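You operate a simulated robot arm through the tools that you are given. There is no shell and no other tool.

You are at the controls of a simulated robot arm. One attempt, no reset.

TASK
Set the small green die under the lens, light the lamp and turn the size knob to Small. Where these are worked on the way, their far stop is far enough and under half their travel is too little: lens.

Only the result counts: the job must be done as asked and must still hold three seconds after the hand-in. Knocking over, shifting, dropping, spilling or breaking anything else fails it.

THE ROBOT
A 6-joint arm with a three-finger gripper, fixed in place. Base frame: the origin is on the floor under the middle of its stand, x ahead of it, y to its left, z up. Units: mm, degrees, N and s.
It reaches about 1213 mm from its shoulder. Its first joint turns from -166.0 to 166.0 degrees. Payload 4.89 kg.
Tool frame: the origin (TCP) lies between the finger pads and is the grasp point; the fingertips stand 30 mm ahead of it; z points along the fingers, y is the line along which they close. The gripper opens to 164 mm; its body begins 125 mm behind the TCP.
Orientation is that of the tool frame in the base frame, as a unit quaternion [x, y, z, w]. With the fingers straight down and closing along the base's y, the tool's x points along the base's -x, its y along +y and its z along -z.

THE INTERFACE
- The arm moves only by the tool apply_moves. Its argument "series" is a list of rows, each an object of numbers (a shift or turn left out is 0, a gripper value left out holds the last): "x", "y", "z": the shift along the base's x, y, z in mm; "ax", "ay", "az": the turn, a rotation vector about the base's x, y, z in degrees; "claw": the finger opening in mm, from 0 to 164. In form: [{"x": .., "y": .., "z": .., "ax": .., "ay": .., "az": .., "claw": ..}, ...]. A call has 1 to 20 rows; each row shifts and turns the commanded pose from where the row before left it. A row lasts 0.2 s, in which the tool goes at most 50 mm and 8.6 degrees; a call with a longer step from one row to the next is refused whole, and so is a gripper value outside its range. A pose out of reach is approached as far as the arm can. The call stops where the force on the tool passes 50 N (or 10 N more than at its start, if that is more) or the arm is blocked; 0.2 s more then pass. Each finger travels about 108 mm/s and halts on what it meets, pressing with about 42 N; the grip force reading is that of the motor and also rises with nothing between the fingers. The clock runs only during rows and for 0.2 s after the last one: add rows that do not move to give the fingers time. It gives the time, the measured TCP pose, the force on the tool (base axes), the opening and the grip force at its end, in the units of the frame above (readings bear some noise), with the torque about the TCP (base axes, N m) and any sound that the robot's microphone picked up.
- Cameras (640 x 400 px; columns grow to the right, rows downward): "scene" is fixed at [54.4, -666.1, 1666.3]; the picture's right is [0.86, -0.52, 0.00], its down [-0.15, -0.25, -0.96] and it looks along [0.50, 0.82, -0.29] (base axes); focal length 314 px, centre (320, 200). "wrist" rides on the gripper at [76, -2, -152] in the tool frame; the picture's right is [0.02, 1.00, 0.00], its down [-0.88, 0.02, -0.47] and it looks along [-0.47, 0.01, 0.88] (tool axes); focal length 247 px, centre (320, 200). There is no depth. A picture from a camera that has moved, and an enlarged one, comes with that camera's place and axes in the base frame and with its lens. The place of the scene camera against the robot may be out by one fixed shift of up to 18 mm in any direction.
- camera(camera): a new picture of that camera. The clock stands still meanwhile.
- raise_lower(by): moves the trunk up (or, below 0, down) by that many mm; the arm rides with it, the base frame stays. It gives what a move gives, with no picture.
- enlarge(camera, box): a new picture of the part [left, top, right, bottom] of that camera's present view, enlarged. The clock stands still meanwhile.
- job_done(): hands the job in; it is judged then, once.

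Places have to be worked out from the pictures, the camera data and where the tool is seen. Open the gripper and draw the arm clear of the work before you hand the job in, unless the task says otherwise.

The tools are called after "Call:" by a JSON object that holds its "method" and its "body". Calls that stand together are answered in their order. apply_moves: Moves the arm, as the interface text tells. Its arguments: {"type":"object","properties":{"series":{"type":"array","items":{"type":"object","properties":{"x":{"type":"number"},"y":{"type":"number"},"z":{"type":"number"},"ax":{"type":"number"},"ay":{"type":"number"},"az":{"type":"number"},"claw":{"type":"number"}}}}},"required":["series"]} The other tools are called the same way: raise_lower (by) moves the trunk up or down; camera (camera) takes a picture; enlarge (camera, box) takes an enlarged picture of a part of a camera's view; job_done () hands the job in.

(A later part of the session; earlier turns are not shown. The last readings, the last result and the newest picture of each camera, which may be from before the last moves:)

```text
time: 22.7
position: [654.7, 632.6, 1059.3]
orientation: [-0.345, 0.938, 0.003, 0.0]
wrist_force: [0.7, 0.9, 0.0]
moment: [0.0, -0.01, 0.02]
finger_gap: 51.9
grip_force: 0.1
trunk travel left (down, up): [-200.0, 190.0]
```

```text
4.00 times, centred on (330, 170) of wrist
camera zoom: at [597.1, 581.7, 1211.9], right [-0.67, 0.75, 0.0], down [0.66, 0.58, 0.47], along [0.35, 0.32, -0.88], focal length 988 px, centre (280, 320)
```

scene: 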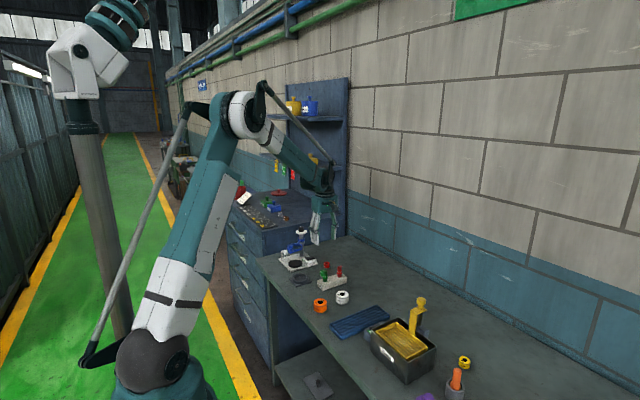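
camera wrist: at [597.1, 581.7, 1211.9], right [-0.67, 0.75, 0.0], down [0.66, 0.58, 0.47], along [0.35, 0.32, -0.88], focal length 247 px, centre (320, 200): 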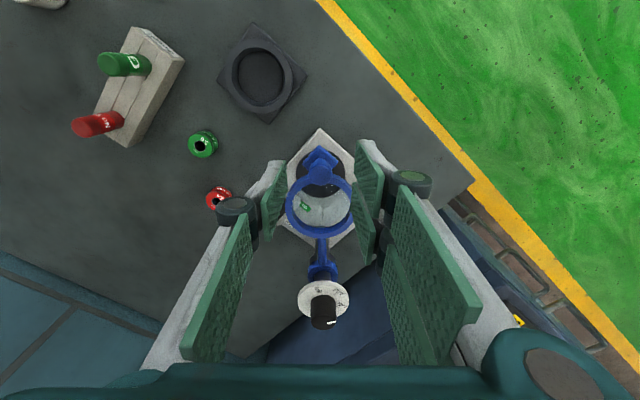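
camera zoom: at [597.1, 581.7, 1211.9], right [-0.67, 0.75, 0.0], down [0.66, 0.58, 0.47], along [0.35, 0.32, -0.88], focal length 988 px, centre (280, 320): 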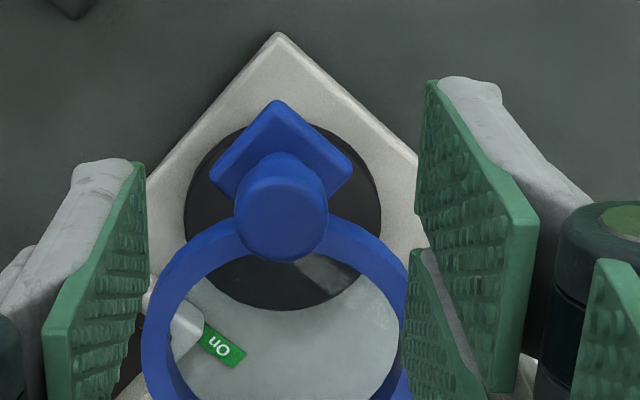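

The handle is centred between the pads and ~7 mm inboard of the TCP. I lower the tips to ~989 and close gently to check the fit.

Call:
{"method": "apply_moves", "body": {"series": [{"z": -15}, {"z": -15}, {"z": -9}, {}, {"claw": 40}, {}, {}]}}

Call:
{"method": "camera", "body": {"camera": "wrist"}}

Call:
{"method": "enlarge", "body": {"camera": "wrist", "box": [250, 120, 410, 220]}}

Call:
{"method": "enlarge", "body": {"camera": "scene", "box": [270, 210, 340, 270]}}

```text
time: 24.3
position: [653.9, 632.0, 1022.8]
orientation: [-0.347, 0.938, 0.002, 0.0]
wrist_force: [0.7, -0.1, -0.3]
moment: [-0.02, -0.01, 0.0]
finger_gap: 40.0
grip_force: 0.0
trunk travel left (down, up): [-200.0, 190.0]
```

```text
taken
camera wrist: at [596.3, 582.0, 1174.0], right [-0.67, 0.75, 0.0], down [0.66, 0.59, 0.47], along [0.35, 0.32, -0.88], focal length 247 px, centre (320, 200)
```

wrist: 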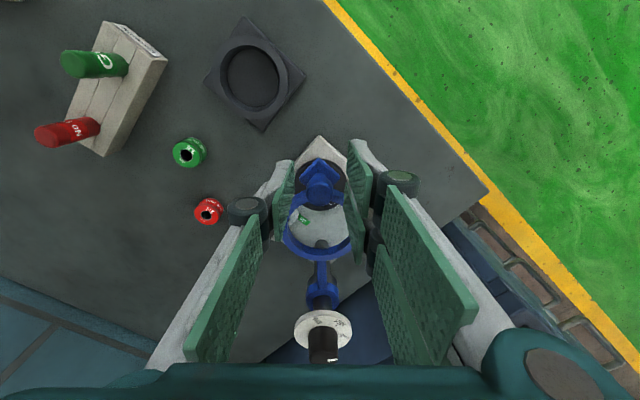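

```text
4.00 times, centred on (330, 170) of wrist
camera zoom: at [596.3, 582.0, 1174.0], right [-0.67, 0.75, 0.0], down [0.66, 0.59, 0.47], along [0.35, 0.32, -0.88], focal length 988 px, centre (280, 320)
```

zoom: 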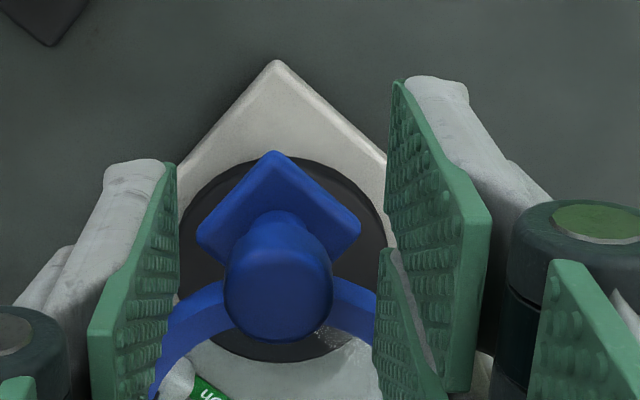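

```text
6.67 times, centred on (305, 240) of scene
camera zoom: at [54.4, -666.1, 1666.3], right [0.86, -0.52, 0.0], down [-0.15, -0.25, -0.96], along [0.5, 0.82, -0.29], focal length 2096 px, centre (420, -67)
```

zoom: 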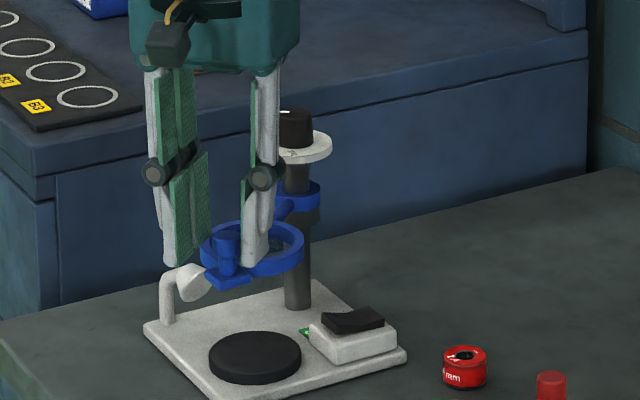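

The cage fits around the handle now (gap 40 with no contact). I push clockwise for a first 15°.

Call:
{"method": "apply_moves", "body": {"series": [{"claw": 34}, {"x": -5.73, "y": 6.63, "az": -3}, {"x": -5.39, "y": 6.92, "az": -3}, {"x": -5.01, "y": 7.19, "az": -3}, {"x": -4.64, "y": 7.45, "az": -3}, {"x": -4.24, "y": 7.67, "az": -3}, {}]}}

Call:
{"method": "camera", "body": {"camera": "wrist"}}

Call:
{"method": "enlarge", "body": {"camera": "scene", "box": [270, 210, 340, 270]}}

```text
time: 25.9
position: [629.6, 668.1, 1021.3]
orientation: [-0.221, 0.975, 0.003, 0.0]
wrist_force: [0.4, -0.1, -0.2]
moment: [0.0, -0.04, 0.03]
finger_gap: 34.0
grip_force: 0.1
trunk travel left (down, up): [-200.0, 190.0]
```

```text
taken
camera wrist: at [560.1, 634.7, 1174.4], right [-0.45, 0.89, 0.0], down [0.79, 0.39, 0.47], along [0.42, 0.22, -0.88], focal length 247 px, centre (320, 200)
```

wrist: 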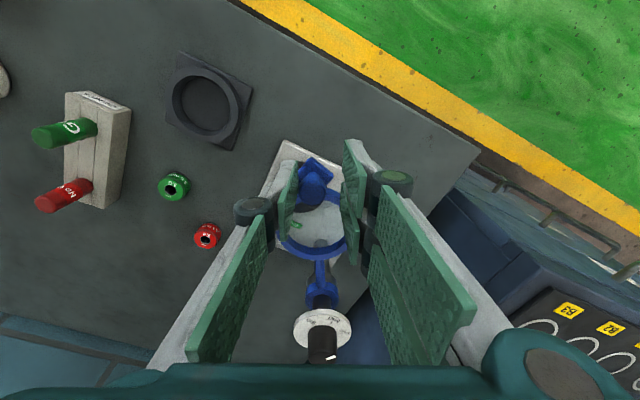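

```text
6.67 times, centred on (305, 240) of scene
camera zoom: at [54.4, -666.1, 1666.3], right [0.86, -0.52, 0.0], down [-0.15, -0.25, -0.96], along [0.5, 0.82, -0.29], focal length 2096 px, centre (420, -67)
```

zoom: 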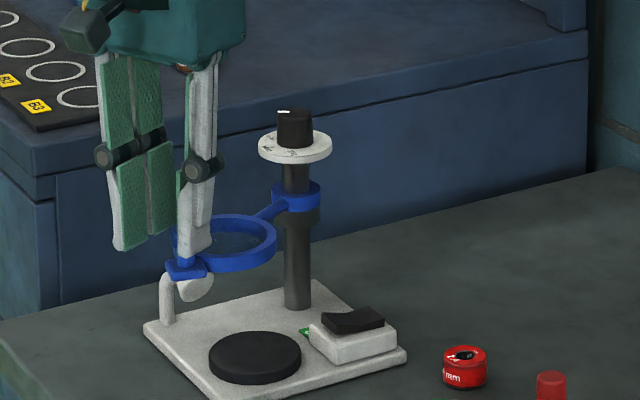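

The lens is swinging clockwise freely. I continue along the arc.

Call:
{"method": "apply_moves", "body": {"series": [{"x": -3.84, "y": 7.89, "az": -3}, {"x": -3.42, "y": 8.07, "az": -3}, {"x": -2.98, "y": 8.26, "az": -3}, {"x": -2.55, "y": 8.38, "az": -3}, {"x": -2.11, "y": 8.53, "az": -3}, {"x": -1.66, "y": 8.61, "az": -3}, {"x": -1.21, "y": 8.68, "az": -3}, {"x": -0.74, "y": 8.74, "az": -3}, {"x": -0.3, "y": 8.76, "az": -3}, {"x": 0.17, "y": 8.78, "az": -3}, {}]}}

Call:
{"method": "camera", "body": {"camera": "wrist"}}

Call:
{"method": "enlarge", "body": {"camera": "scene", "box": [260, 210, 330, 270]}}

```text
time: 28.3
position: [609.9, 754.1, 1023.1]
orientation: [0.038, 0.999, 0.003, 0.001]
wrist_force: [0.1, -0.1, -0.3]
moment: [0.0, 0.0, -0.02]
finger_gap: 34.2
grip_force: 0.0
trunk travel left (down, up): [-200.0, 190.0]
```

```text
taken
camera wrist: at [532.7, 758.8, 1175.2], right [0.06, 1.0, 0.0], down [0.88, -0.05, 0.47], along [0.47, -0.02, -0.88], focal length 247 px, centre (320, 200)
```

wrist: 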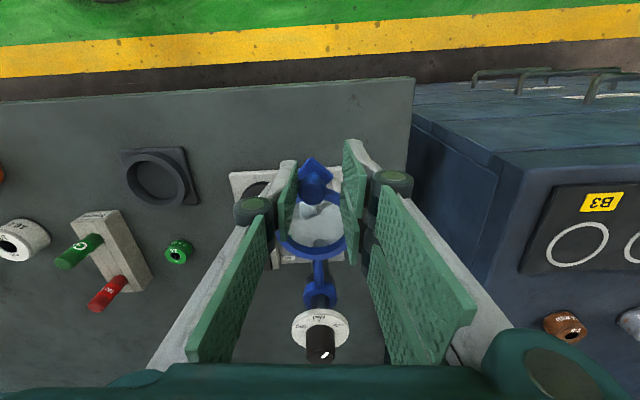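

```text
6.67 times, centred on (295, 240) of scene
camera zoom: at [54.4, -666.1, 1666.3], right [0.86, -0.52, 0.0], down [-0.15, -0.25, -0.96], along [0.5, 0.82, -0.29], focal length 2096 px, centre (487, -67)
```

zoom: 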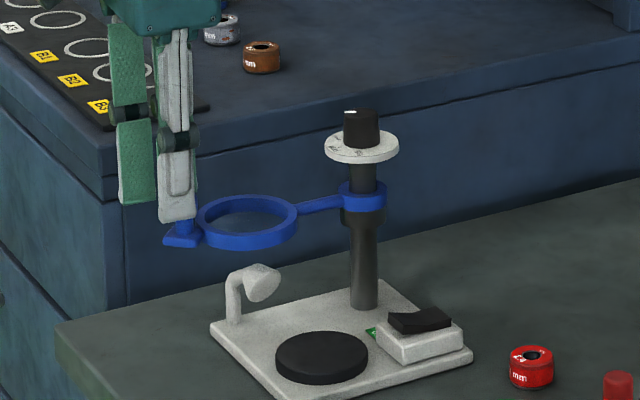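

Lens has swung ~42°. Continue toward its far stop, in moderate portions.

Call:
{"method": "apply_moves", "body": {"series": [{"x": 0.64, "y": 8.74, "az": -3}, {"x": 1.07, "y": 8.69, "az": -3}, {"x": 1.54, "y": 8.64, "az": -3}, {"x": 1.99, "y": 8.54, "az": -3}, {"x": 2.43, "y": 8.43, "az": -3}, {"x": 2.86, "y": 8.27, "az": -3}, {"x": 3.3, "y": 8.12, "az": -3}, {}]}}

Call:
{"method": "camera", "body": {"camera": "wrist"}}

Call:
{"method": "enlarge", "body": {"camera": "scene", "box": [260, 210, 330, 270]}}

```text
time: 30.1
position: [624.4, 811.9, 1021.6]
orientation: [0.221, 0.975, 0.001, 0.001]
wrist_force: [-1.9, -29.3, -0.9]
moment: [-0.81, 0.08, -0.01]
finger_gap: 45.6
grip_force: 14.1
trunk travel left (down, up): [-200.0, 190.0]
```

```text
taken
camera wrist: at [554.2, 843.1, 1175.1], right [0.41, 0.91, 0.0], down [0.8, -0.36, 0.47], along [0.43, -0.19, -0.88], focal length 247 px, centre (320, 200)
```

wrist: 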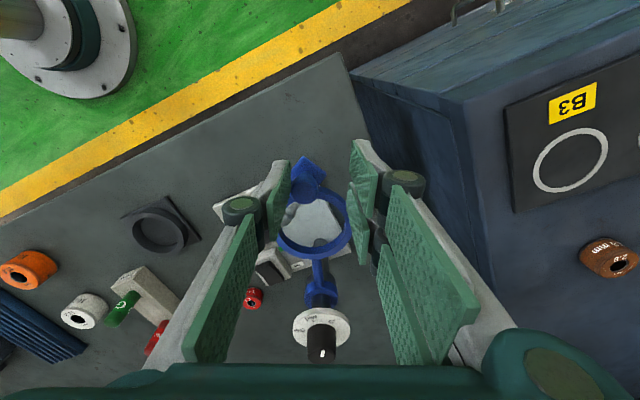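

```text
6.67 times, centred on (295, 240) of scene
camera zoom: at [54.4, -666.1, 1666.3], right [0.86, -0.52, 0.0], down [-0.15, -0.25, -0.96], along [0.5, 0.82, -0.29], focal length 2096 px, centre (487, -67)
```

zoom: 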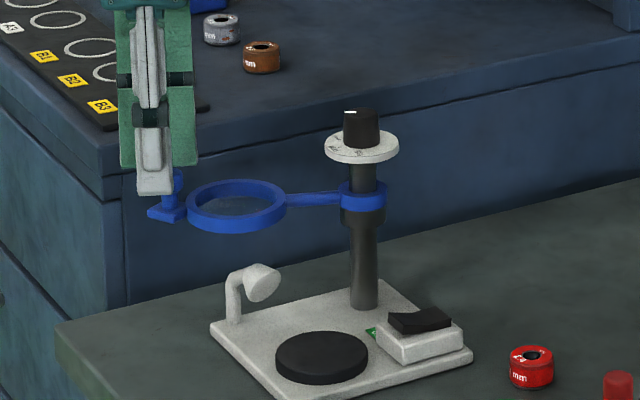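

Force −29 N with the lens against its far stop (~60° of travel). I ease off a few mm, then lift straight out and check the lens stays put.

Call:
{"method": "apply_moves", "body": {"series": [{"x": -1.6, "y": -3.7}, {"x": -1.6, "y": -3.7}, {}, {"z": 15}, {"z": 30}, {"z": 30}, {}]}}

Call:
{"method": "camera", "body": {"camera": "wrist"}}

Call:
{"method": "enlarge", "body": {"camera": "scene", "box": [260, 210, 330, 270]}}

```text
time: 31.7
position: [620.8, 806.7, 1098.1]
orientation: [0.22, 0.976, 0.002, 0.002]
wrist_force: [0.0, -0.2, 0.4]
moment: [0.02, -0.02, 0.0]
finger_gap: 34.2
grip_force: 0.1
trunk travel left (down, up): [-200.0, 190.0]
```

```text
taken
camera wrist: at [550.0, 837.9, 1250.3], right [0.41, 0.91, 0.0], down [0.8, -0.36, 0.47], along [0.43, -0.19, -0.88], focal length 247 px, centre (320, 200)
```

wrist: 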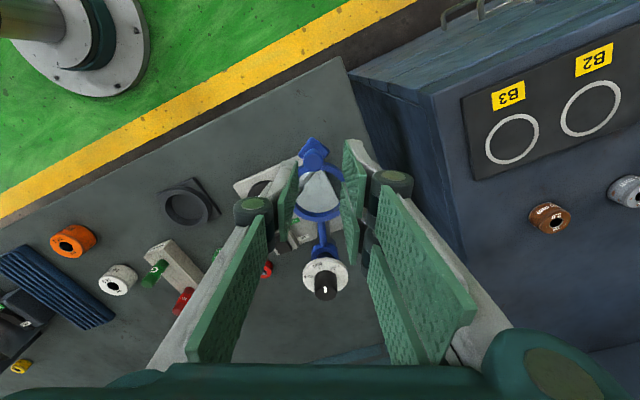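

```text
6.67 times, centred on (295, 240) of scene
camera zoom: at [54.4, -666.1, 1666.3], right [0.86, -0.52, 0.0], down [-0.15, -0.25, -0.96], along [0.5, 0.82, -0.29], focal length 2096 px, centre (487, -67)
```

zoom: 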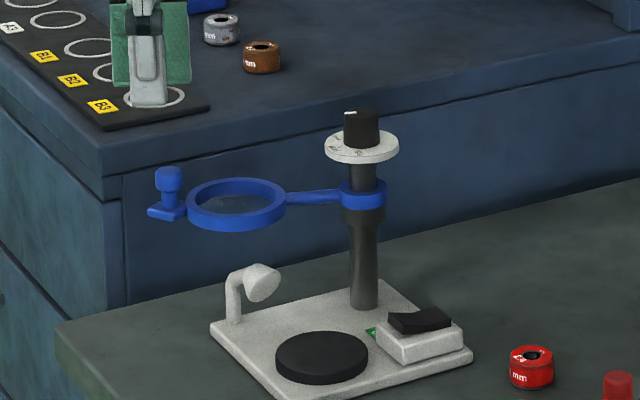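

The lens stays at its far stop and the stage is clear. I return to the die at safe height, turning back to the grasp yaw and opening the claw to 72.

Call:
{"method": "apply_moves", "body": {"series": [{"x": 11.06, "y": -20.26, "az": 8.243}, {"x": 11.06, "y": -20.26, "az": 8.243}, {"x": 11.06, "y": -20.26, "az": 8.243}, {"x": 11.06, "y": -20.26, "az": 8.243}, {"x": 11.06, "y": -20.26, "az": 8.243}, {"x": 11.06, "y": -20.26, "az": 8.243}, {"x": 11.06, "y": -20.26, "az": 8.243}, {"x": 11.06, "y": -20.26, "az": 8.243}, {"x": 11.06, "y": -20.26, "az": 8.243}, {"x": 11.06, "y": -20.26, "az": 8.243, "claw": 72}, {"x": 11.06, "y": -20.26, "az": 8.243}, {"x": 11.06, "y": -20.26, "az": 8.243}, {"x": 11.06, "y": -20.26, "az": 8.243}, {"x": 11.06, "y": -20.26, "az": 8.243}, {}]}}

Call:
{"method": "camera", "body": {"camera": "wrist"}}

Call:
{"method": "enlarge", "body": {"camera": "wrist", "box": [260, 80, 380, 180]}}

```text
time: 34.9
position: [777.1, 520.5, 1095.9]
orientation: [-0.706, 0.708, 0.003, 0.0]
wrist_force: [-0.7, -0.1, 0.6]
moment: [-0.01, 0.02, 0.01]
finger_gap: 72.0
grip_force: 0.0
trunk travel left (down, up): [-200.0, 190.0]
```

```text
taken
camera wrist: at [778.1, 445.4, 1249.0], right [-1.0, -0.02, 0.0], down [-0.02, 0.88, 0.47], along [-0.01, 0.47, -0.88], focal length 247 px, centre (320, 200)
```

wrist: 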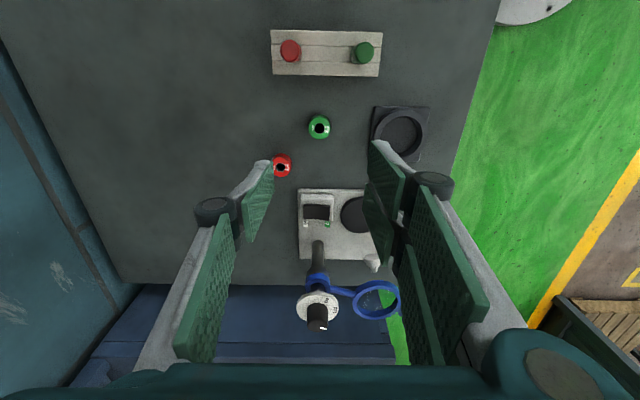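

```text
4.00 times, centred on (320, 130) of wrist
camera zoom: at [778.1, 445.4, 1249.0], right [-1.0, -0.02, 0.0], down [-0.02, 0.88, 0.47], along [-0.01, 0.47, -0.88], focal length 988 px, centre (320, 480)
```

zoom: 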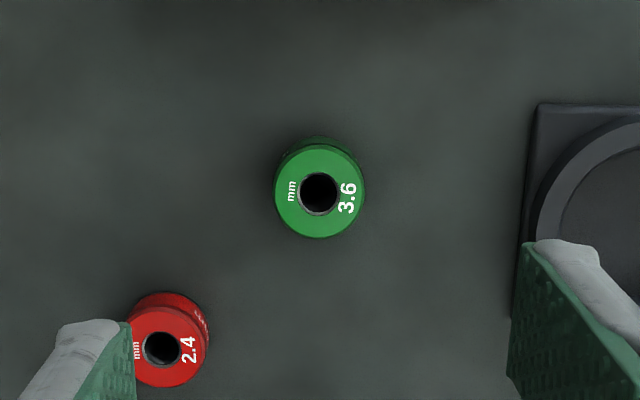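

Die is directly below (≈777, 522). Descend straight to the earlier grasp height and close.

Call:
{"method": "apply_moves", "body": {"series": [{"y": 1.5, "z": -40}, {"z": -45}, {"z": -45}, {"z": -35}, {"z": -15}, {"z": -10}, {"z": -8}, {"z": -6}, {}, {"claw": 10}, {}, {}, {}]}}

Call:
{"method": "camera", "body": {"camera": "wrist"}}

```text
time: 37.7
position: [776.2, 523.5, 893.6]
orientation: [-0.707, 0.707, 0.002, -0.002]
wrist_force: [-0.2, -0.3, 0.5]
moment: [-0.02, -0.04, 0.01]
finger_gap: 32.3
grip_force: 42.7
trunk travel left (down, up): [-200.0, 190.0]
```

```text
taken
camera wrist: at [777.5, 447.0, 1046.0], right [-1.0, -0.02, 0.0], down [-0.02, 0.88, 0.47], along [-0.01, 0.47, -0.88], focal length 247 px, centre (320, 200)
```

wrist: 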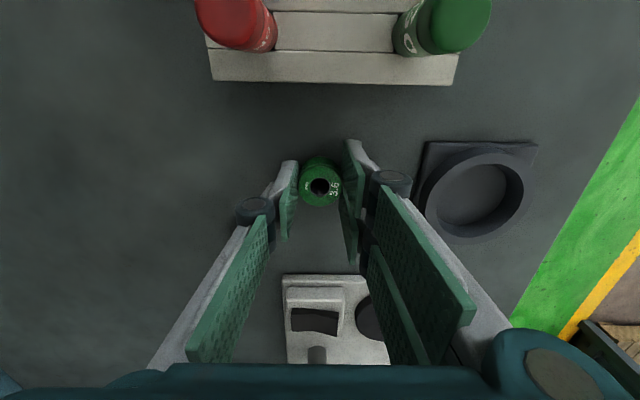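

Die is gripped (32.3 mm). I lift it straight up and take a measuring look at the now-uncovered stage.

Call:
{"method": "apply_moves", "body": {"series": [{"z": 10}, {"z": 30}, {"z": 40}, {"z": 45}, {"z": 15}, {}]}}

Call:
{"method": "camera", "body": {"camera": "wrist"}}

Call:
{"method": "enlarge", "body": {"camera": "wrist", "box": [270, 190, 400, 290]}}

Call:
{"method": "enlarge", "body": {"camera": "scene", "box": [270, 220, 360, 290]}}

```text
time: 39.1
position: [774.4, 524.9, 1033.8]
orientation: [-0.707, 0.708, 0.002, -0.001]
wrist_force: [0.4, -0.5, -0.4]
moment: [0.03, -0.08, 0.01]
finger_gap: 32.4
grip_force: 41.9
trunk travel left (down, up): [-200.0, 190.0]
```

```text
taken
camera wrist: at [777.1, 449.7, 1186.5], right [-1.0, -0.02, 0.0], down [-0.02, 0.88, 0.47], along [-0.01, 0.47, -0.88], focal length 247 px, centre (320, 200)
```

wrist: 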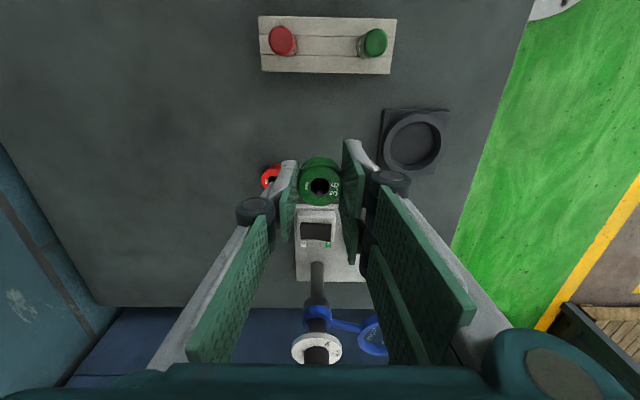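

```text
4.00 times, centred on (335, 240) of wrist
camera zoom: at [777.1, 449.7, 1186.5], right [-1.0, -0.02, 0.0], down [-0.02, 0.88, 0.47], along [-0.01, 0.47, -0.88], focal length 988 px, centre (260, 40)
```

zoom: 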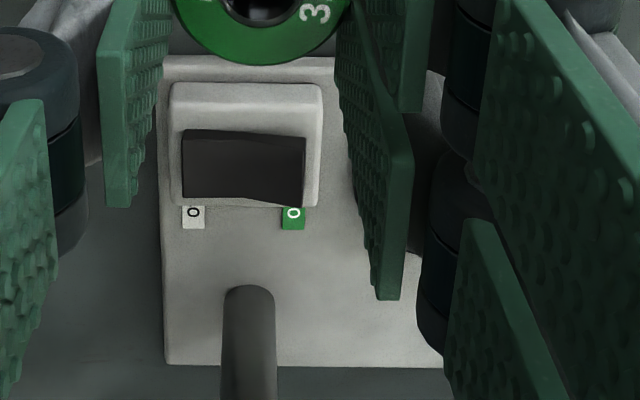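

```text
5.71 times, centred on (315, 255) of scene
camera zoom: at [54.4, -666.1, 1666.3], right [0.86, -0.52, 0.0], down [-0.15, -0.25, -0.96], along [0.5, 0.82, -0.29], focal length 1797 px, centre (349, -114)
```

zoom: 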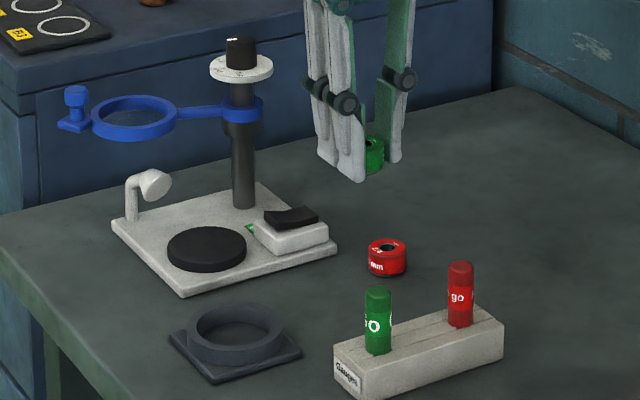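

The stand is as before, lens parked aside. Stage centre is (700.5, 675). I carry the die over it at height and descend partway.

Call:
{"method": "apply_moves", "body": {"series": [{"x": -12.3, "y": 25}, {"x": -12.3, "y": 25}, {"x": -12.3, "y": 25}, {"x": -12.3, "y": 25}, {"x": -12.3, "y": 25}, {"x": -12.3, "y": 26}, {"z": -30}, {"z": -30}, {"z": -20}, {"z": -12}, {}]}}

Call:
{"method": "camera", "body": {"camera": "wrist"}}

Call:
{"method": "enlarge", "body": {"camera": "scene", "box": [270, 220, 340, 280]}}

Call:
{"method": "enlarge", "body": {"camera": "wrist", "box": [250, 130, 410, 240]}}

```text
time: 41.5
position: [703.1, 676.2, 938.6]
orientation: [-0.706, 0.708, 0.003, 0.0]
wrist_force: [-0.4, -0.5, -1.6]
moment: [-0.01, 0.05, -0.01]
finger_gap: 32.3
grip_force: 42.1
trunk travel left (down, up): [-200.0, 190.0]
```

```text
taken
camera wrist: at [705.1, 599.6, 1091.2], right [-1.0, -0.02, 0.0], down [-0.02, 0.88, 0.47], along [-0.01, 0.47, -0.88], focal length 247 px, centre (320, 200)
```

wrist: 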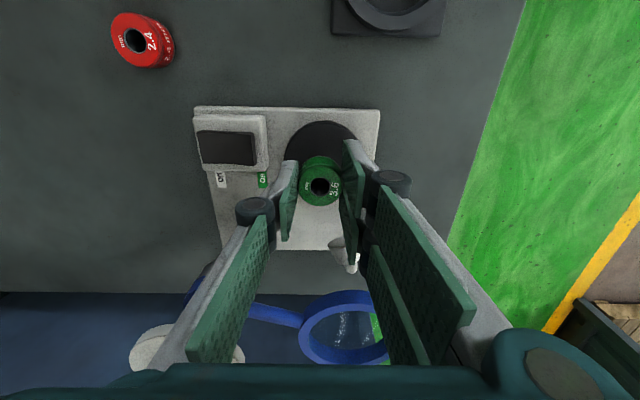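

```text
6.67 times, centred on (305, 250) of scene
camera zoom: at [54.4, -666.1, 1666.3], right [0.86, -0.52, 0.0], down [-0.15, -0.25, -0.96], along [0.5, 0.82, -0.29], focal length 2096 px, centre (420, -133)
```

zoom: 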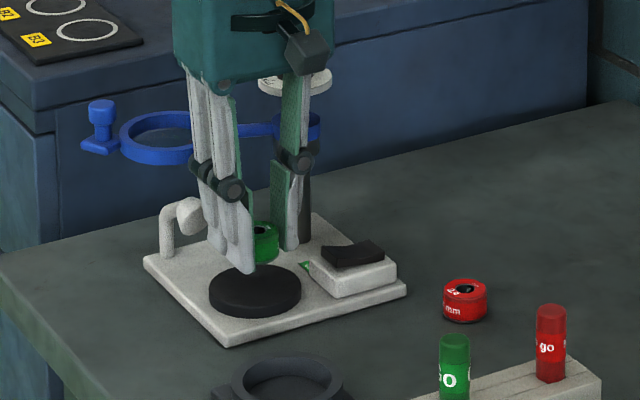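

```text
3.64 times, centred on (330, 185) of wrist
camera zoom: at [705.1, 599.6, 1091.2], right [-1.0, -0.02, 0.0], down [-0.02, 0.88, 0.47], along [-0.01, 0.47, -0.88], focal length 898 px, centre (284, 254)
```

zoom: 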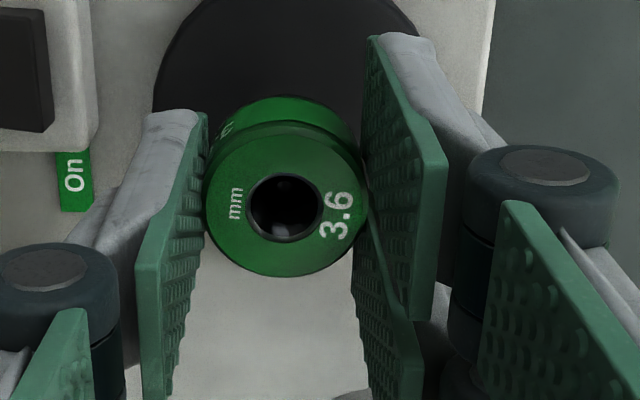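

Die is centred over the stage. I lower it in small steps toward contact.

Call:
{"method": "apply_moves", "body": {"series": [{"x": -1, "y": -1, "z": -5}, {"z": -5}, {"z": -4}, {"z": -3}, {}]}}

Call:
{"method": "enlarge", "body": {"camera": "scene", "box": [290, 235, 330, 270]}}

```text
time: 42.7
position: [701.3, 672.6, 924.4]
orientation: [-0.706, 0.708, 0.003, -0.001]
wrist_force: [0.0, -1.6, -1.5]
moment: [0.01, 0.0, -0.03]
finger_gap: 32.5
grip_force: 41.8
trunk travel left (down, up): [-200.0, 190.0]
```

```text
11.43 times, centred on (310, 252) of scene
camera zoom: at [54.4, -666.1, 1666.3], right [0.86, -0.52, 0.0], down [-0.15, -0.25, -0.96], along [0.5, 0.82, -0.29], focal length 3594 px, centre (434, -400)
```

zoom: 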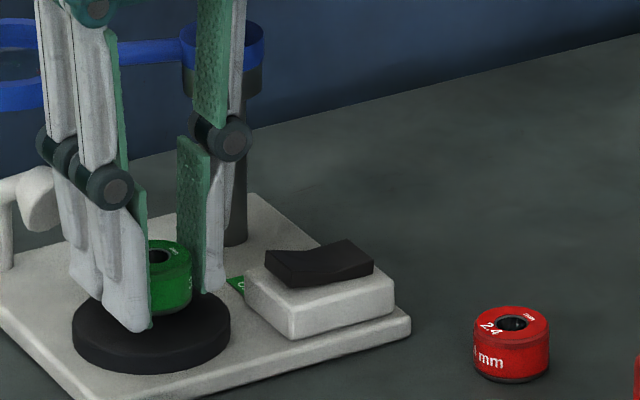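

Still above the stage. Continue in 2 mm steps watching the vertical force.

Call:
{"method": "apply_moves", "body": {"series": [{"z": -2}, {"z": -2}, {"z": -2}, {}]}}

Call:
{"method": "enlarge", "body": {"camera": "scene", "box": [290, 235, 330, 270]}}

```text
time: 43.7
position: [701.9, 672.9, 918.6]
orientation: [0.707, -0.707, -0.003, 0.0]
wrist_force: [-0.4, -0.9, -1.4]
moment: [-0.03, -0.03, 0.0]
finger_gap: 32.3
grip_force: 42.4
trunk travel left (down, up): [-200.0, 190.0]
```

```text
11.43 times, centred on (310, 252) of scene
camera zoom: at [54.4, -666.1, 1666.3], right [0.86, -0.52, 0.0], down [-0.15, -0.25, -0.96], along [0.5, 0.82, -0.29], focal length 3594 px, centre (434, -400)
```

zoom: 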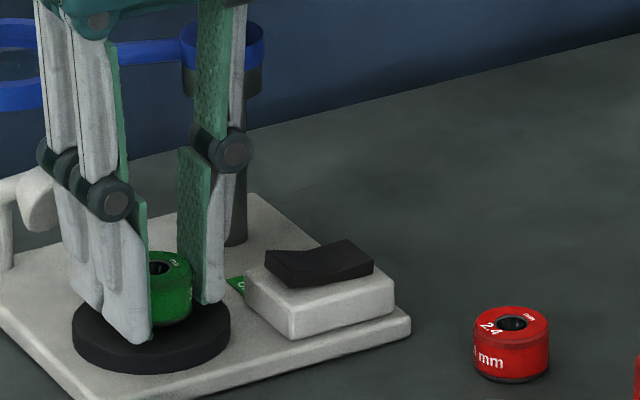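

Call:
{"method": "apply_moves", "body": {"series": [{"z": -2}, {"z": -1.5}, {}]}}

```text
time: 44.5
position: [701.5, 672.9, 914.9]
orientation: [-0.706, 0.708, 0.002, 0.0]
wrist_force: [5.6, 6.2, 18.0]
moment: [0.18, -0.47, 0.09]
finger_gap: 32.4
grip_force: 41.2
trunk travel left (down, up): [-200.0, 190.0]
```

Contact (18 N up) – the die is on the stage. I ease off slightly and open a little, then check before lifting.

Call:
{"method": "apply_moves", "body": {"series": [{"z": 0.7}, {"claw": 36}, {"claw": 42}, {}, {}]}}

Call:
{"method": "camera", "body": {"camera": "wrist"}}

Call:
{"method": "enlarge", "body": {"camera": "scene", "box": [290, 235, 330, 270]}}

```text
time: 45.7
position: [700.9, 672.1, 915.4]
orientation: [-0.706, 0.708, 0.003, -0.002]
wrist_force: [-0.3, 0.4, -0.6]
moment: [-0.01, -0.01, -0.01]
finger_gap: 41.6
grip_force: 0.1
trunk travel left (down, up): [-200.0, 190.0]
```

```text
taken
camera wrist: at [702.9, 597.1, 1067.4], right [-1.0, -0.02, 0.0], down [-0.02, 0.88, 0.47], along [-0.01, 0.47, -0.88], focal length 247 px, centre (320, 200)
```

wrist: 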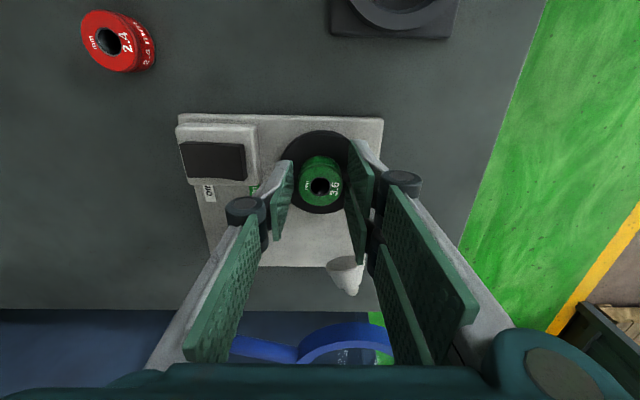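

```text
11.43 times, centred on (310, 252) of scene
camera zoom: at [54.4, -666.1, 1666.3], right [0.86, -0.52, 0.0], down [-0.15, -0.25, -0.96], along [0.5, 0.82, -0.29], focal length 3594 px, centre (434, -400)
```

zoom: 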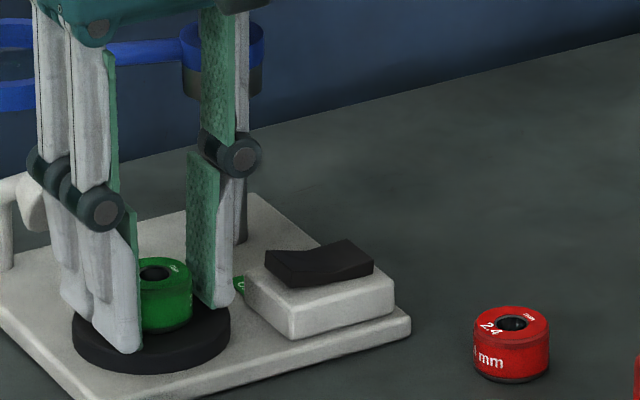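

The die stands on the stage, near its centre. I lift straight up clear of everything.

Call:
{"method": "apply_moves", "body": {"series": [{"z": 8}, {"z": 20}, {"z": 40}, {"z": 45}, {"z": 45}, {"z": 25}, {}]}}

Call:
{"method": "camera", "body": {"camera": "wrist"}}

Call:
{"method": "enlarge", "body": {"camera": "scene", "box": [270, 220, 340, 280]}}

Call:
{"method": "enlarge", "body": {"camera": "wrist", "box": [240, 100, 400, 200]}}

```text
time: 47.3
position: [701.5, 673.3, 1099.8]
orientation: [-0.706, 0.708, 0.001, 0.0]
wrist_force: [-0.2, -2.0, 0.6]
moment: [0.07, -0.01, -0.01]
finger_gap: 42.0
grip_force: 0.2
trunk travel left (down, up): [-200.0, 190.0]
```

```text
taken
camera wrist: at [703.0, 597.5, 1251.7], right [-1.0, -0.02, 0.0], down [-0.02, 0.88, 0.47], along [-0.01, 0.47, -0.88], focal length 247 px, centre (320, 200)
```

wrist: 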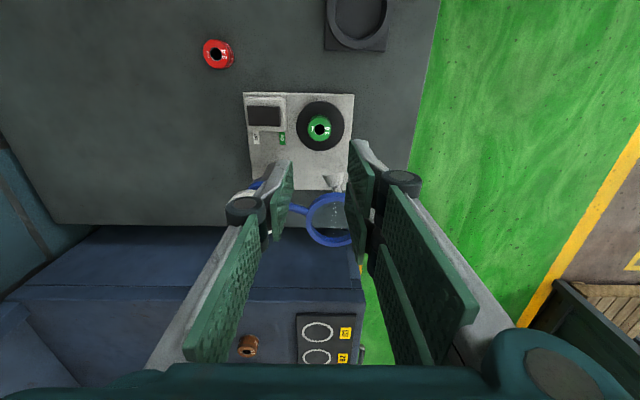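

```text
6.67 times, centred on (305, 250) of scene
camera zoom: at [54.4, -666.1, 1666.3], right [0.86, -0.52, 0.0], down [-0.15, -0.25, -0.96], along [0.5, 0.82, -0.29], focal length 2096 px, centre (420, -133)
```

zoom: 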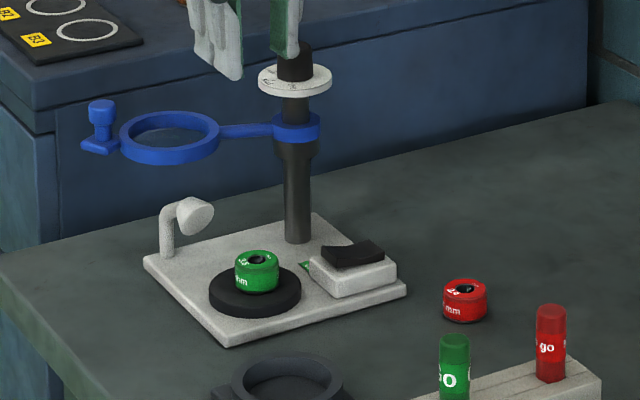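

```text
4.00 times, centred on (320, 150) of wrist
camera zoom: at [703.0, 597.5, 1251.7], right [-1.0, -0.02, 0.0], down [-0.02, 0.88, 0.47], along [-0.01, 0.47, -0.88], focal length 988 px, centre (320, 400)
```

zoom: 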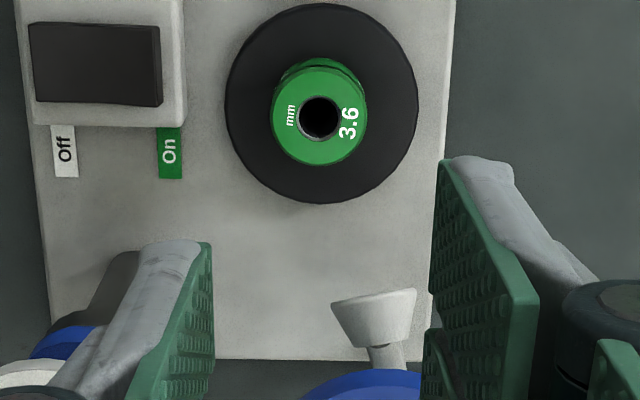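

Die sits well on the stage. While the lens is still aside I'll press the switch: the On end is the −x end of the rocker at ≈(763, 655). I turn another 90° so the single finger is on the +y side and the paired fingers hang over empty bench.

Call:
{"method": "apply_moves", "body": {"series": [{"x": 5, "y": -6.5, "az": 8.2, "claw": 90}, {"x": 5, "y": -6.5, "az": 8.2}, {"x": 5, "y": -6.5, "az": 8.2}, {"x": 5, "y": -6.5, "az": 8.2}, {"x": 5, "y": -6.5, "az": 8.2}, {"x": 5, "y": -6.5, "az": 8.2}, {"x": 5, "y": -6.5, "az": 8.2}, {"x": 5, "y": -6.5, "az": 8.2}, {"x": 5, "y": -6.5, "az": 8.2}, {"x": 5, "y": -6.5, "az": 8.2}, {"x": 5.5, "y": -6.3, "az": 8.0}, {}]}}

Call:
{"method": "camera", "body": {"camera": "wrist"}}

Call:
{"method": "enlarge", "body": {"camera": "wrist", "box": [180, 100, 340, 200]}}

Call:
{"method": "enlarge", "body": {"camera": "scene", "box": [270, 190, 370, 290]}}

```text
time: 49.9
position: [757.3, 601.4, 1099.1]
orientation: [1.0, 0.0, -0.001, 0.003]
wrist_force: [0.7, -0.1, 0.5]
moment: [-0.01, -0.02, 0.02]
finger_gap: 90.0
grip_force: 0.0
trunk travel left (down, up): [-200.0, 190.0]
```

```text
taken
camera wrist: at [833.0, 605.0, 1250.6], right [0.02, -1.0, 0.0], down [-0.88, -0.02, 0.47], along [-0.47, -0.01, -0.88], focal length 247 px, centre (320, 200)
```

wrist: 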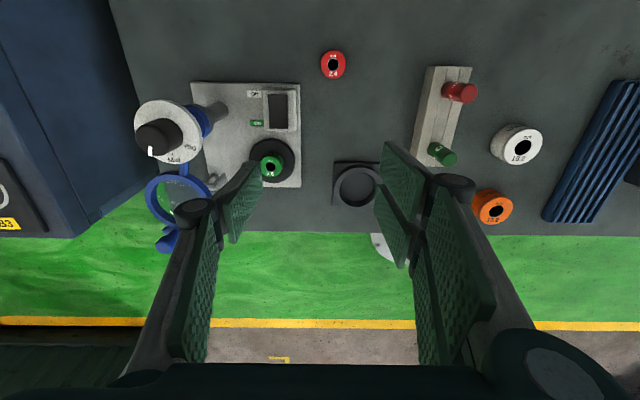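

```text
4.00 times, centred on (260, 150) of wrist
camera zoom: at [833.0, 605.0, 1250.6], right [0.02, -1.0, 0.0], down [-0.88, -0.02, 0.47], along [-0.47, -0.01, -0.88], focal length 988 px, centre (560, 400)
```

zoom: 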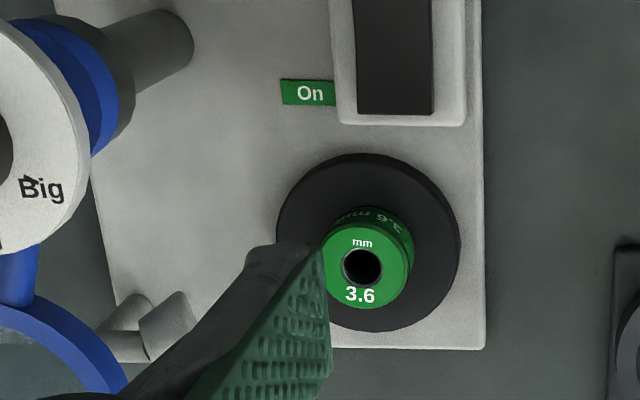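

```text
4.00 times, centred on (320, 240) of scene
camera zoom: at [54.4, -666.1, 1666.3], right [0.86, -0.52, 0.0], down [-0.15, -0.25, -0.96], along [0.5, 0.82, -0.29], focal length 1258 px, centre (320, 40)
```

zoom: 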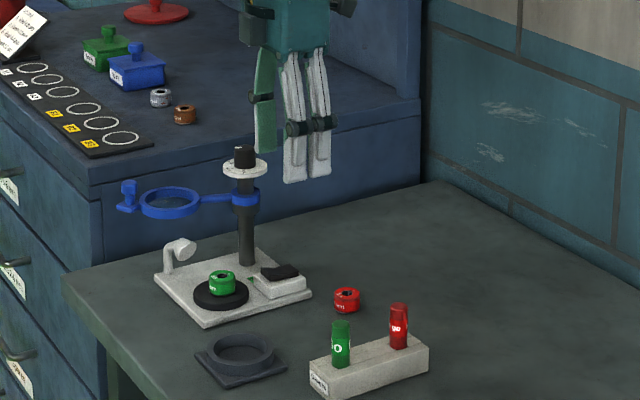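

Rocker On end is at about (757, 661, ~888). I shift so the single finger is over the On half, and lower to just above it.

Call:
{"method": "apply_moves", "body": {"series": [{"x": 5, "y": 7, "z": -30}, {"z": -45}, {"z": -45}, {"z": -40}, {}]}}

Call:
{"method": "camera", "body": {"camera": "wrist"}}

Call:
{"method": "enlarge", "body": {"camera": "scene", "box": [290, 230, 340, 270]}}

Call:
{"method": "enlarge", "body": {"camera": "wrist", "box": [180, 100, 340, 200]}}

```text
time: 51.1
position: [758.7, 608.8, 936.1]
orientation: [1.0, -0.001, -0.001, 0.002]
wrist_force: [0.1, -0.5, -0.9]
moment: [-0.03, 0.06, 0.02]
finger_gap: 90.2
grip_force: 0.1
trunk travel left (down, up): [-200.0, 190.0]
```

```text
taken
camera wrist: at [835.5, 610.8, 1087.8], right [0.02, -1.0, 0.0], down [-0.88, -0.02, 0.47], along [-0.47, -0.01, -0.88], focal length 247 px, centre (320, 200)
```

wrist: 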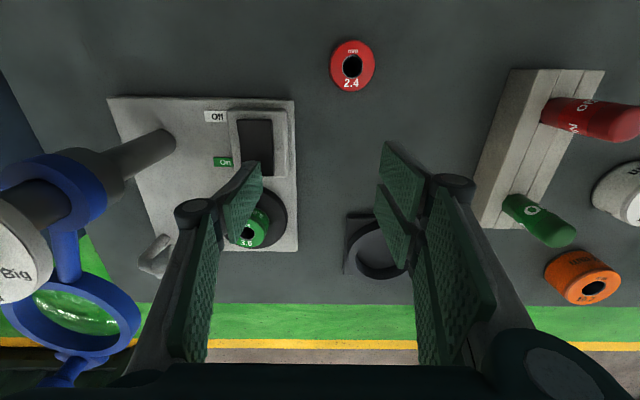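

```text
10.00 times, centred on (315, 250) of scene
camera zoom: at [54.4, -666.1, 1666.3], right [0.86, -0.52, 0.0], down [-0.15, -0.25, -0.96], along [0.5, 0.82, -0.29], focal length 3144 px, centre (370, -300)
```

zoom: 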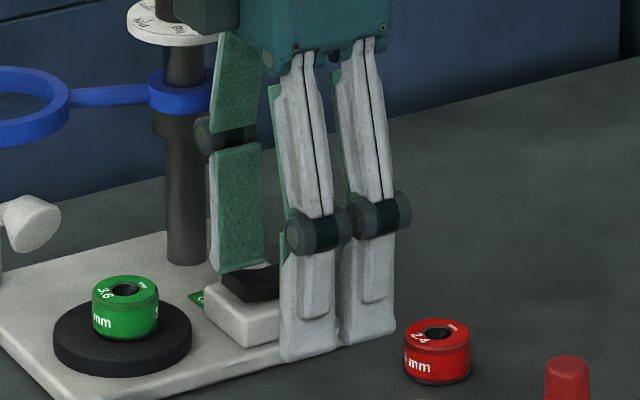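

```text
4.00 times, centred on (260, 150) of wrist
camera zoom: at [835.5, 610.8, 1087.8], right [0.02, -1.0, 0.0], down [-0.88, -0.02, 0.47], along [-0.47, -0.01, -0.88], focal length 988 px, centre (560, 400)
```

zoom: 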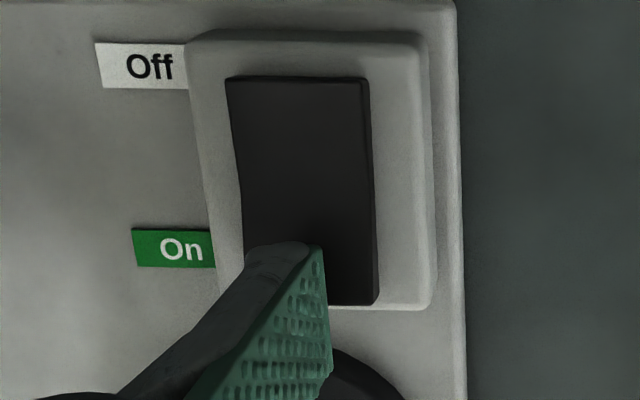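

The finger is above the On half of the rocker. I press down in small steps.

Call:
{"method": "apply_moves", "body": {"series": [{"z": -4}, {"z": -4}, {"z": -2}, {}]}}

Call:
{"method": "enlarge", "body": {"camera": "scene", "box": [290, 230, 340, 270]}}

```text
time: 52.1
position: [760.7, 608.1, 927.0]
orientation: [1.0, 0.0, -0.001, 0.003]
wrist_force: [0.4, -0.1, -0.5]
moment: [0.03, 0.01, 0.01]
finger_gap: 90.3
grip_force: 0.0
trunk travel left (down, up): [-200.0, 190.0]
```

```text
10.00 times, centred on (315, 250) of scene
camera zoom: at [54.4, -666.1, 1666.3], right [0.86, -0.52, 0.0], down [-0.15, -0.25, -0.96], along [0.5, 0.82, -0.29], focal length 3144 px, centre (370, -300)
```

zoom: 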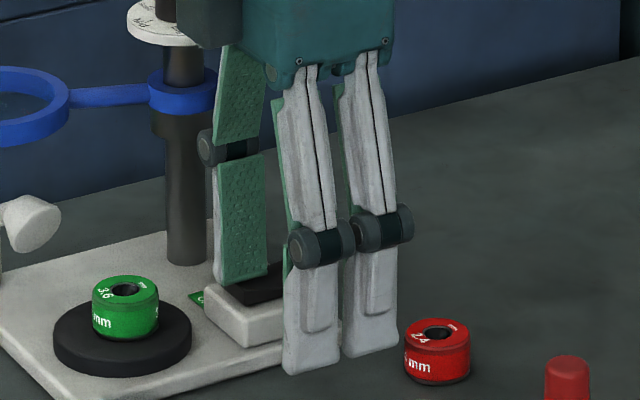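

Call:
{"method": "apply_moves", "body": {"series": [{"z": -2}, {"z": -2}, {"z": -2}, {}]}}

Call:
{"method": "enlarge", "body": {"camera": "wrist", "box": [180, 100, 340, 200]}}

```text
time: 53.1
position: [761.0, 608.4, 923.8]
orientation: [1.0, -0.001, 0.0, 0.002]
wrist_force: [2.0, 8.3, 26.1]
moment: [1.58, -0.35, 0.02]
finger_gap: 97.8
grip_force: 8.4
trunk travel left (down, up): [-200.0, 190.0]
heard: click
```

```text
4.00 times, centred on (260, 150) of wrist
camera zoom: at [837.0, 610.7, 1076.2], right [0.02, -1.0, 0.0], down [-0.88, -0.02, 0.47], along [-0.47, -0.01, -0.88], focal length 988 px, centre (560, 400)
```

zoom: 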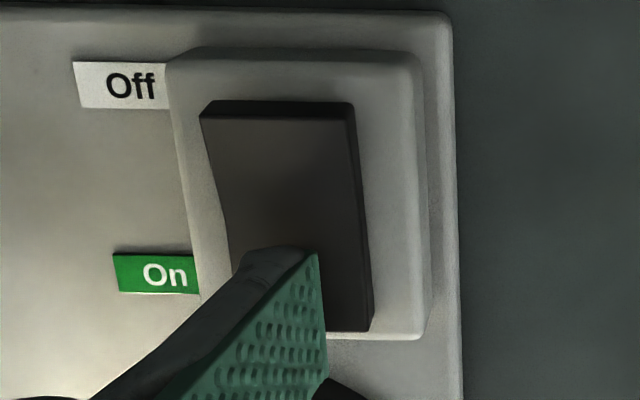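

A click was heard, the Off end is now raised, and the plate looks brighter – the lamp appears on. I lift off and verify.

Call:
{"method": "apply_moves", "body": {"series": [{"z": 5}, {"z": 20}, {"z": 40}, {"z": 45}, {"z": 45}, {"z": 20}, {}]}}

Call:
{"method": "camera", "body": {"camera": "wrist"}}

Call:
{"method": "enlarge", "body": {"camera": "scene", "box": [270, 215, 340, 275]}}

Call:
{"method": "enlarge", "body": {"camera": "wrist", "box": [180, 60, 340, 180]}}

```text
time: 54.7
position: [760.1, 605.1, 1099.2]
orientation: [1.0, -0.001, -0.001, 0.002]
wrist_force: [-0.3, 0.3, 0.2]
moment: [0.04, -0.05, -0.01]
finger_gap: 89.9
grip_force: 0.0
trunk travel left (down, up): [-200.0, 190.0]
```

```text
taken
camera wrist: at [836.5, 609.1, 1250.5], right [0.02, -1.0, 0.0], down [-0.88, -0.02, 0.47], along [-0.47, -0.01, -0.88], focal length 247 px, centre (320, 200)
```

wrist: 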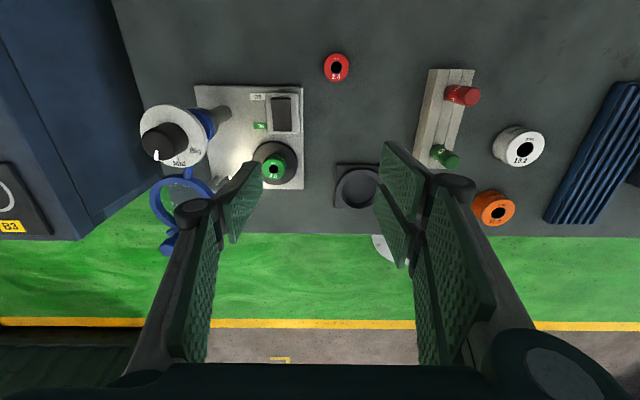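

```text
6.67 times, centred on (305, 245) of scene
camera zoom: at [54.4, -666.1, 1666.3], right [0.86, -0.52, 0.0], down [-0.15, -0.25, -0.96], along [0.5, 0.82, -0.29], focal length 2096 px, centre (420, -100)
```

zoom: 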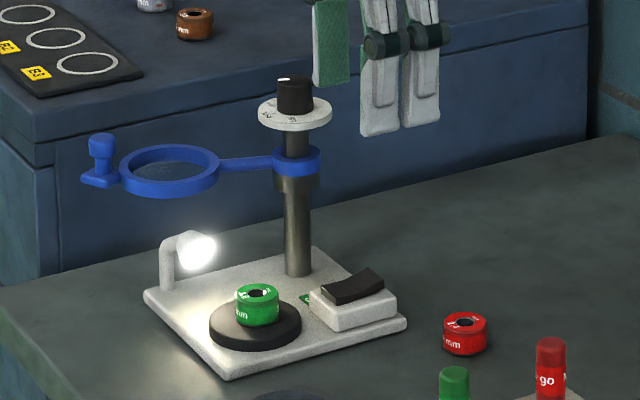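

```text
3.33 times, centred on (260, 120) of wrist
camera zoom: at [836.5, 609.1, 1250.5], right [0.02, -1.0, 0.0], down [-0.88, -0.02, 0.47], along [-0.47, -0.01, -0.88], focal length 823 px, centre (520, 467)
```

zoom: 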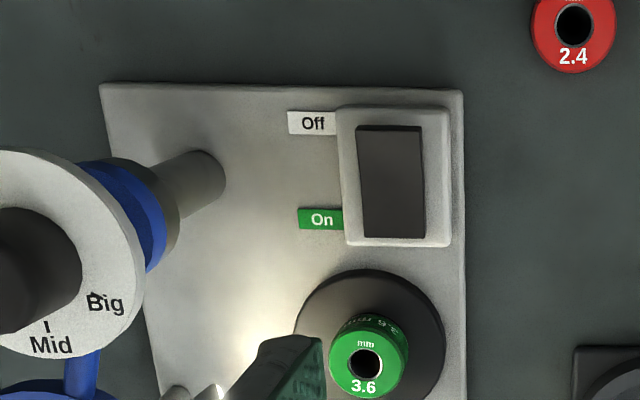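

The lamp is lit and the rocker is On. Now I go to the lens handle (now near (624, 796)), turning only −18° so that the single finger is on its outer (clockwise) side for pushing it back.

Call:
{"method": "apply_moves", "body": {"series": [{"x": -17.4, "y": 23.9, "az": -2.3, "claw": 60}, {"x": -17.4, "y": 23.9, "az": -2.3}, {"x": -17.4, "y": 23.9, "az": -2.3}, {"x": -17.4, "y": 23.9, "az": -2.3}, {"x": -17.4, "y": 23.9, "az": -2.3}, {"x": -17.4, "y": 23.9, "az": -2.3}, {"x": -17.4, "y": 23.9, "az": -2.3}, {"x": -17.4, "y": 23.9, "az": -2.4}, {"z": -15}, {}]}}

Call:
{"method": "camera", "body": {"camera": "wrist"}}

Call:
{"method": "enlarge", "body": {"camera": "wrist", "box": [240, 120, 400, 220]}}

Call:
{"method": "enlarge", "body": {"camera": "scene", "box": [250, 200, 320, 260]}}

```text
time: 56.9
position: [622.4, 801.4, 1082.0]
orientation: [0.987, -0.161, -0.001, 0.003]
wrist_force: [-0.4, 0.6, 1.0]
moment: [-0.08, -0.05, 0.0]
finger_gap: 59.9
grip_force: 0.0
trunk travel left (down, up): [-200.0, 190.0]
```

```text
taken
camera wrist: at [696.2, 780.6, 1234.2], right [-0.3, -0.95, 0.0], down [-0.84, 0.26, 0.47], along [-0.45, 0.14, -0.88], focal length 247 px, centre (320, 200)
```

wrist: 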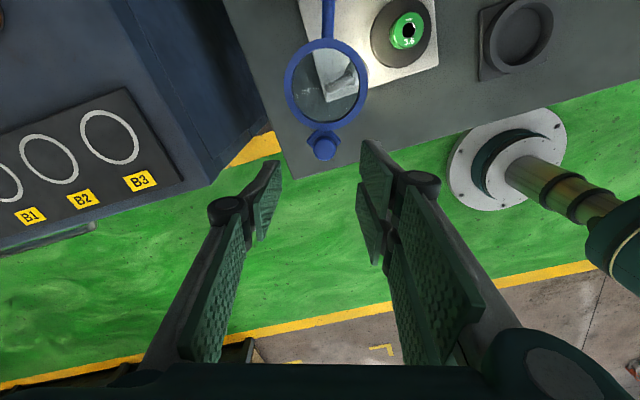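

```text
4.00 times, centred on (320, 170) of wrist
camera zoom: at [696.2, 780.6, 1234.2], right [-0.3, -0.95, 0.0], down [-0.84, 0.26, 0.47], along [-0.45, 0.14, -0.88], focal length 988 px, centre (320, 320)
```

zoom: 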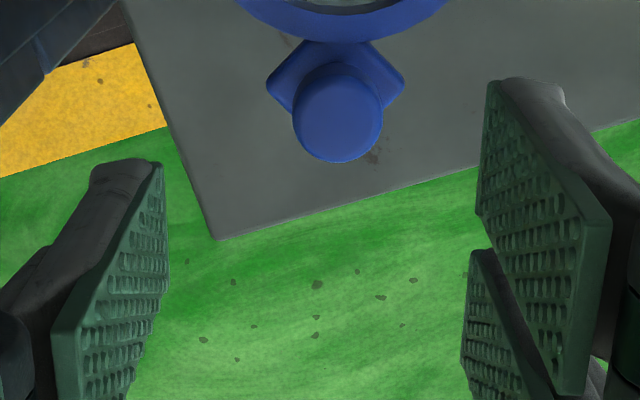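

```text
6.67 times, centred on (285, 230) of scene
camera zoom: at [54.4, -666.1, 1666.3], right [0.86, -0.52, 0.0], down [-0.15, -0.25, -0.96], along [0.5, 0.82, -0.29], focal length 2096 px, centre (553, 0)
```

zoom: 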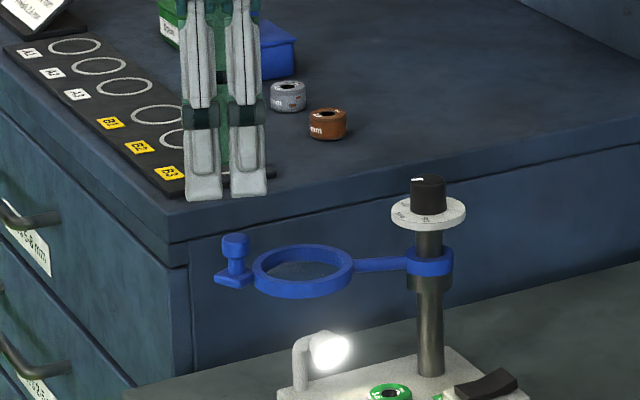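

Handle measured at (630, 797); it's between the fingers. I centre over it, lower around it and narrow the gap.

Call:
{"method": "apply_moves", "body": {"series": [{"x": 4.3, "y": -3, "z": -18}, {"z": -18}, {"z": -12}, {"z": -10}, {}, {"claw": 36}, {}, {}]}}

Call:
{"method": "enlarge", "body": {"camera": "wrist", "box": [240, 120, 400, 220]}}

Call:
{"method": "enlarge", "body": {"camera": "scene", "box": [250, 200, 320, 260]}}

```text
time: 58.7
position: [627.6, 796.8, 1024.3]
orientation: [0.987, -0.161, 0.0, 0.002]
wrist_force: [-0.3, -0.4, -0.2]
moment: [-0.01, 0.04, 0.02]
finger_gap: 35.9
grip_force: 0.0
trunk travel left (down, up): [-200.0, 190.0]
```

```text
4.00 times, centred on (320, 170) of wrist
camera zoom: at [700.4, 774.9, 1176.8], right [-0.3, -0.95, 0.0], down [-0.84, 0.26, 0.47], along [-0.45, 0.14, -0.88], focal length 988 px, centre (320, 320)
```

zoom: 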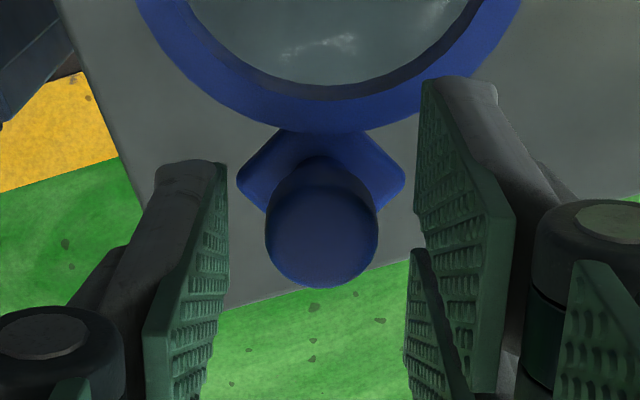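

```text
6.67 times, centred on (285, 230) of scene
camera zoom: at [54.4, -666.1, 1666.3], right [0.86, -0.52, 0.0], down [-0.15, -0.25, -0.96], along [0.5, 0.82, -0.29], focal length 2096 px, centre (553, 0)
```

zoom: 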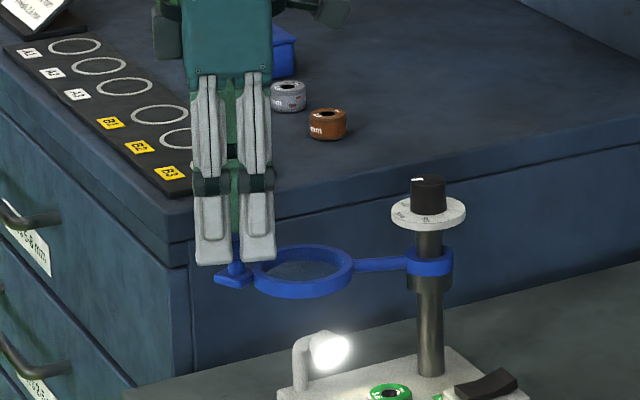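

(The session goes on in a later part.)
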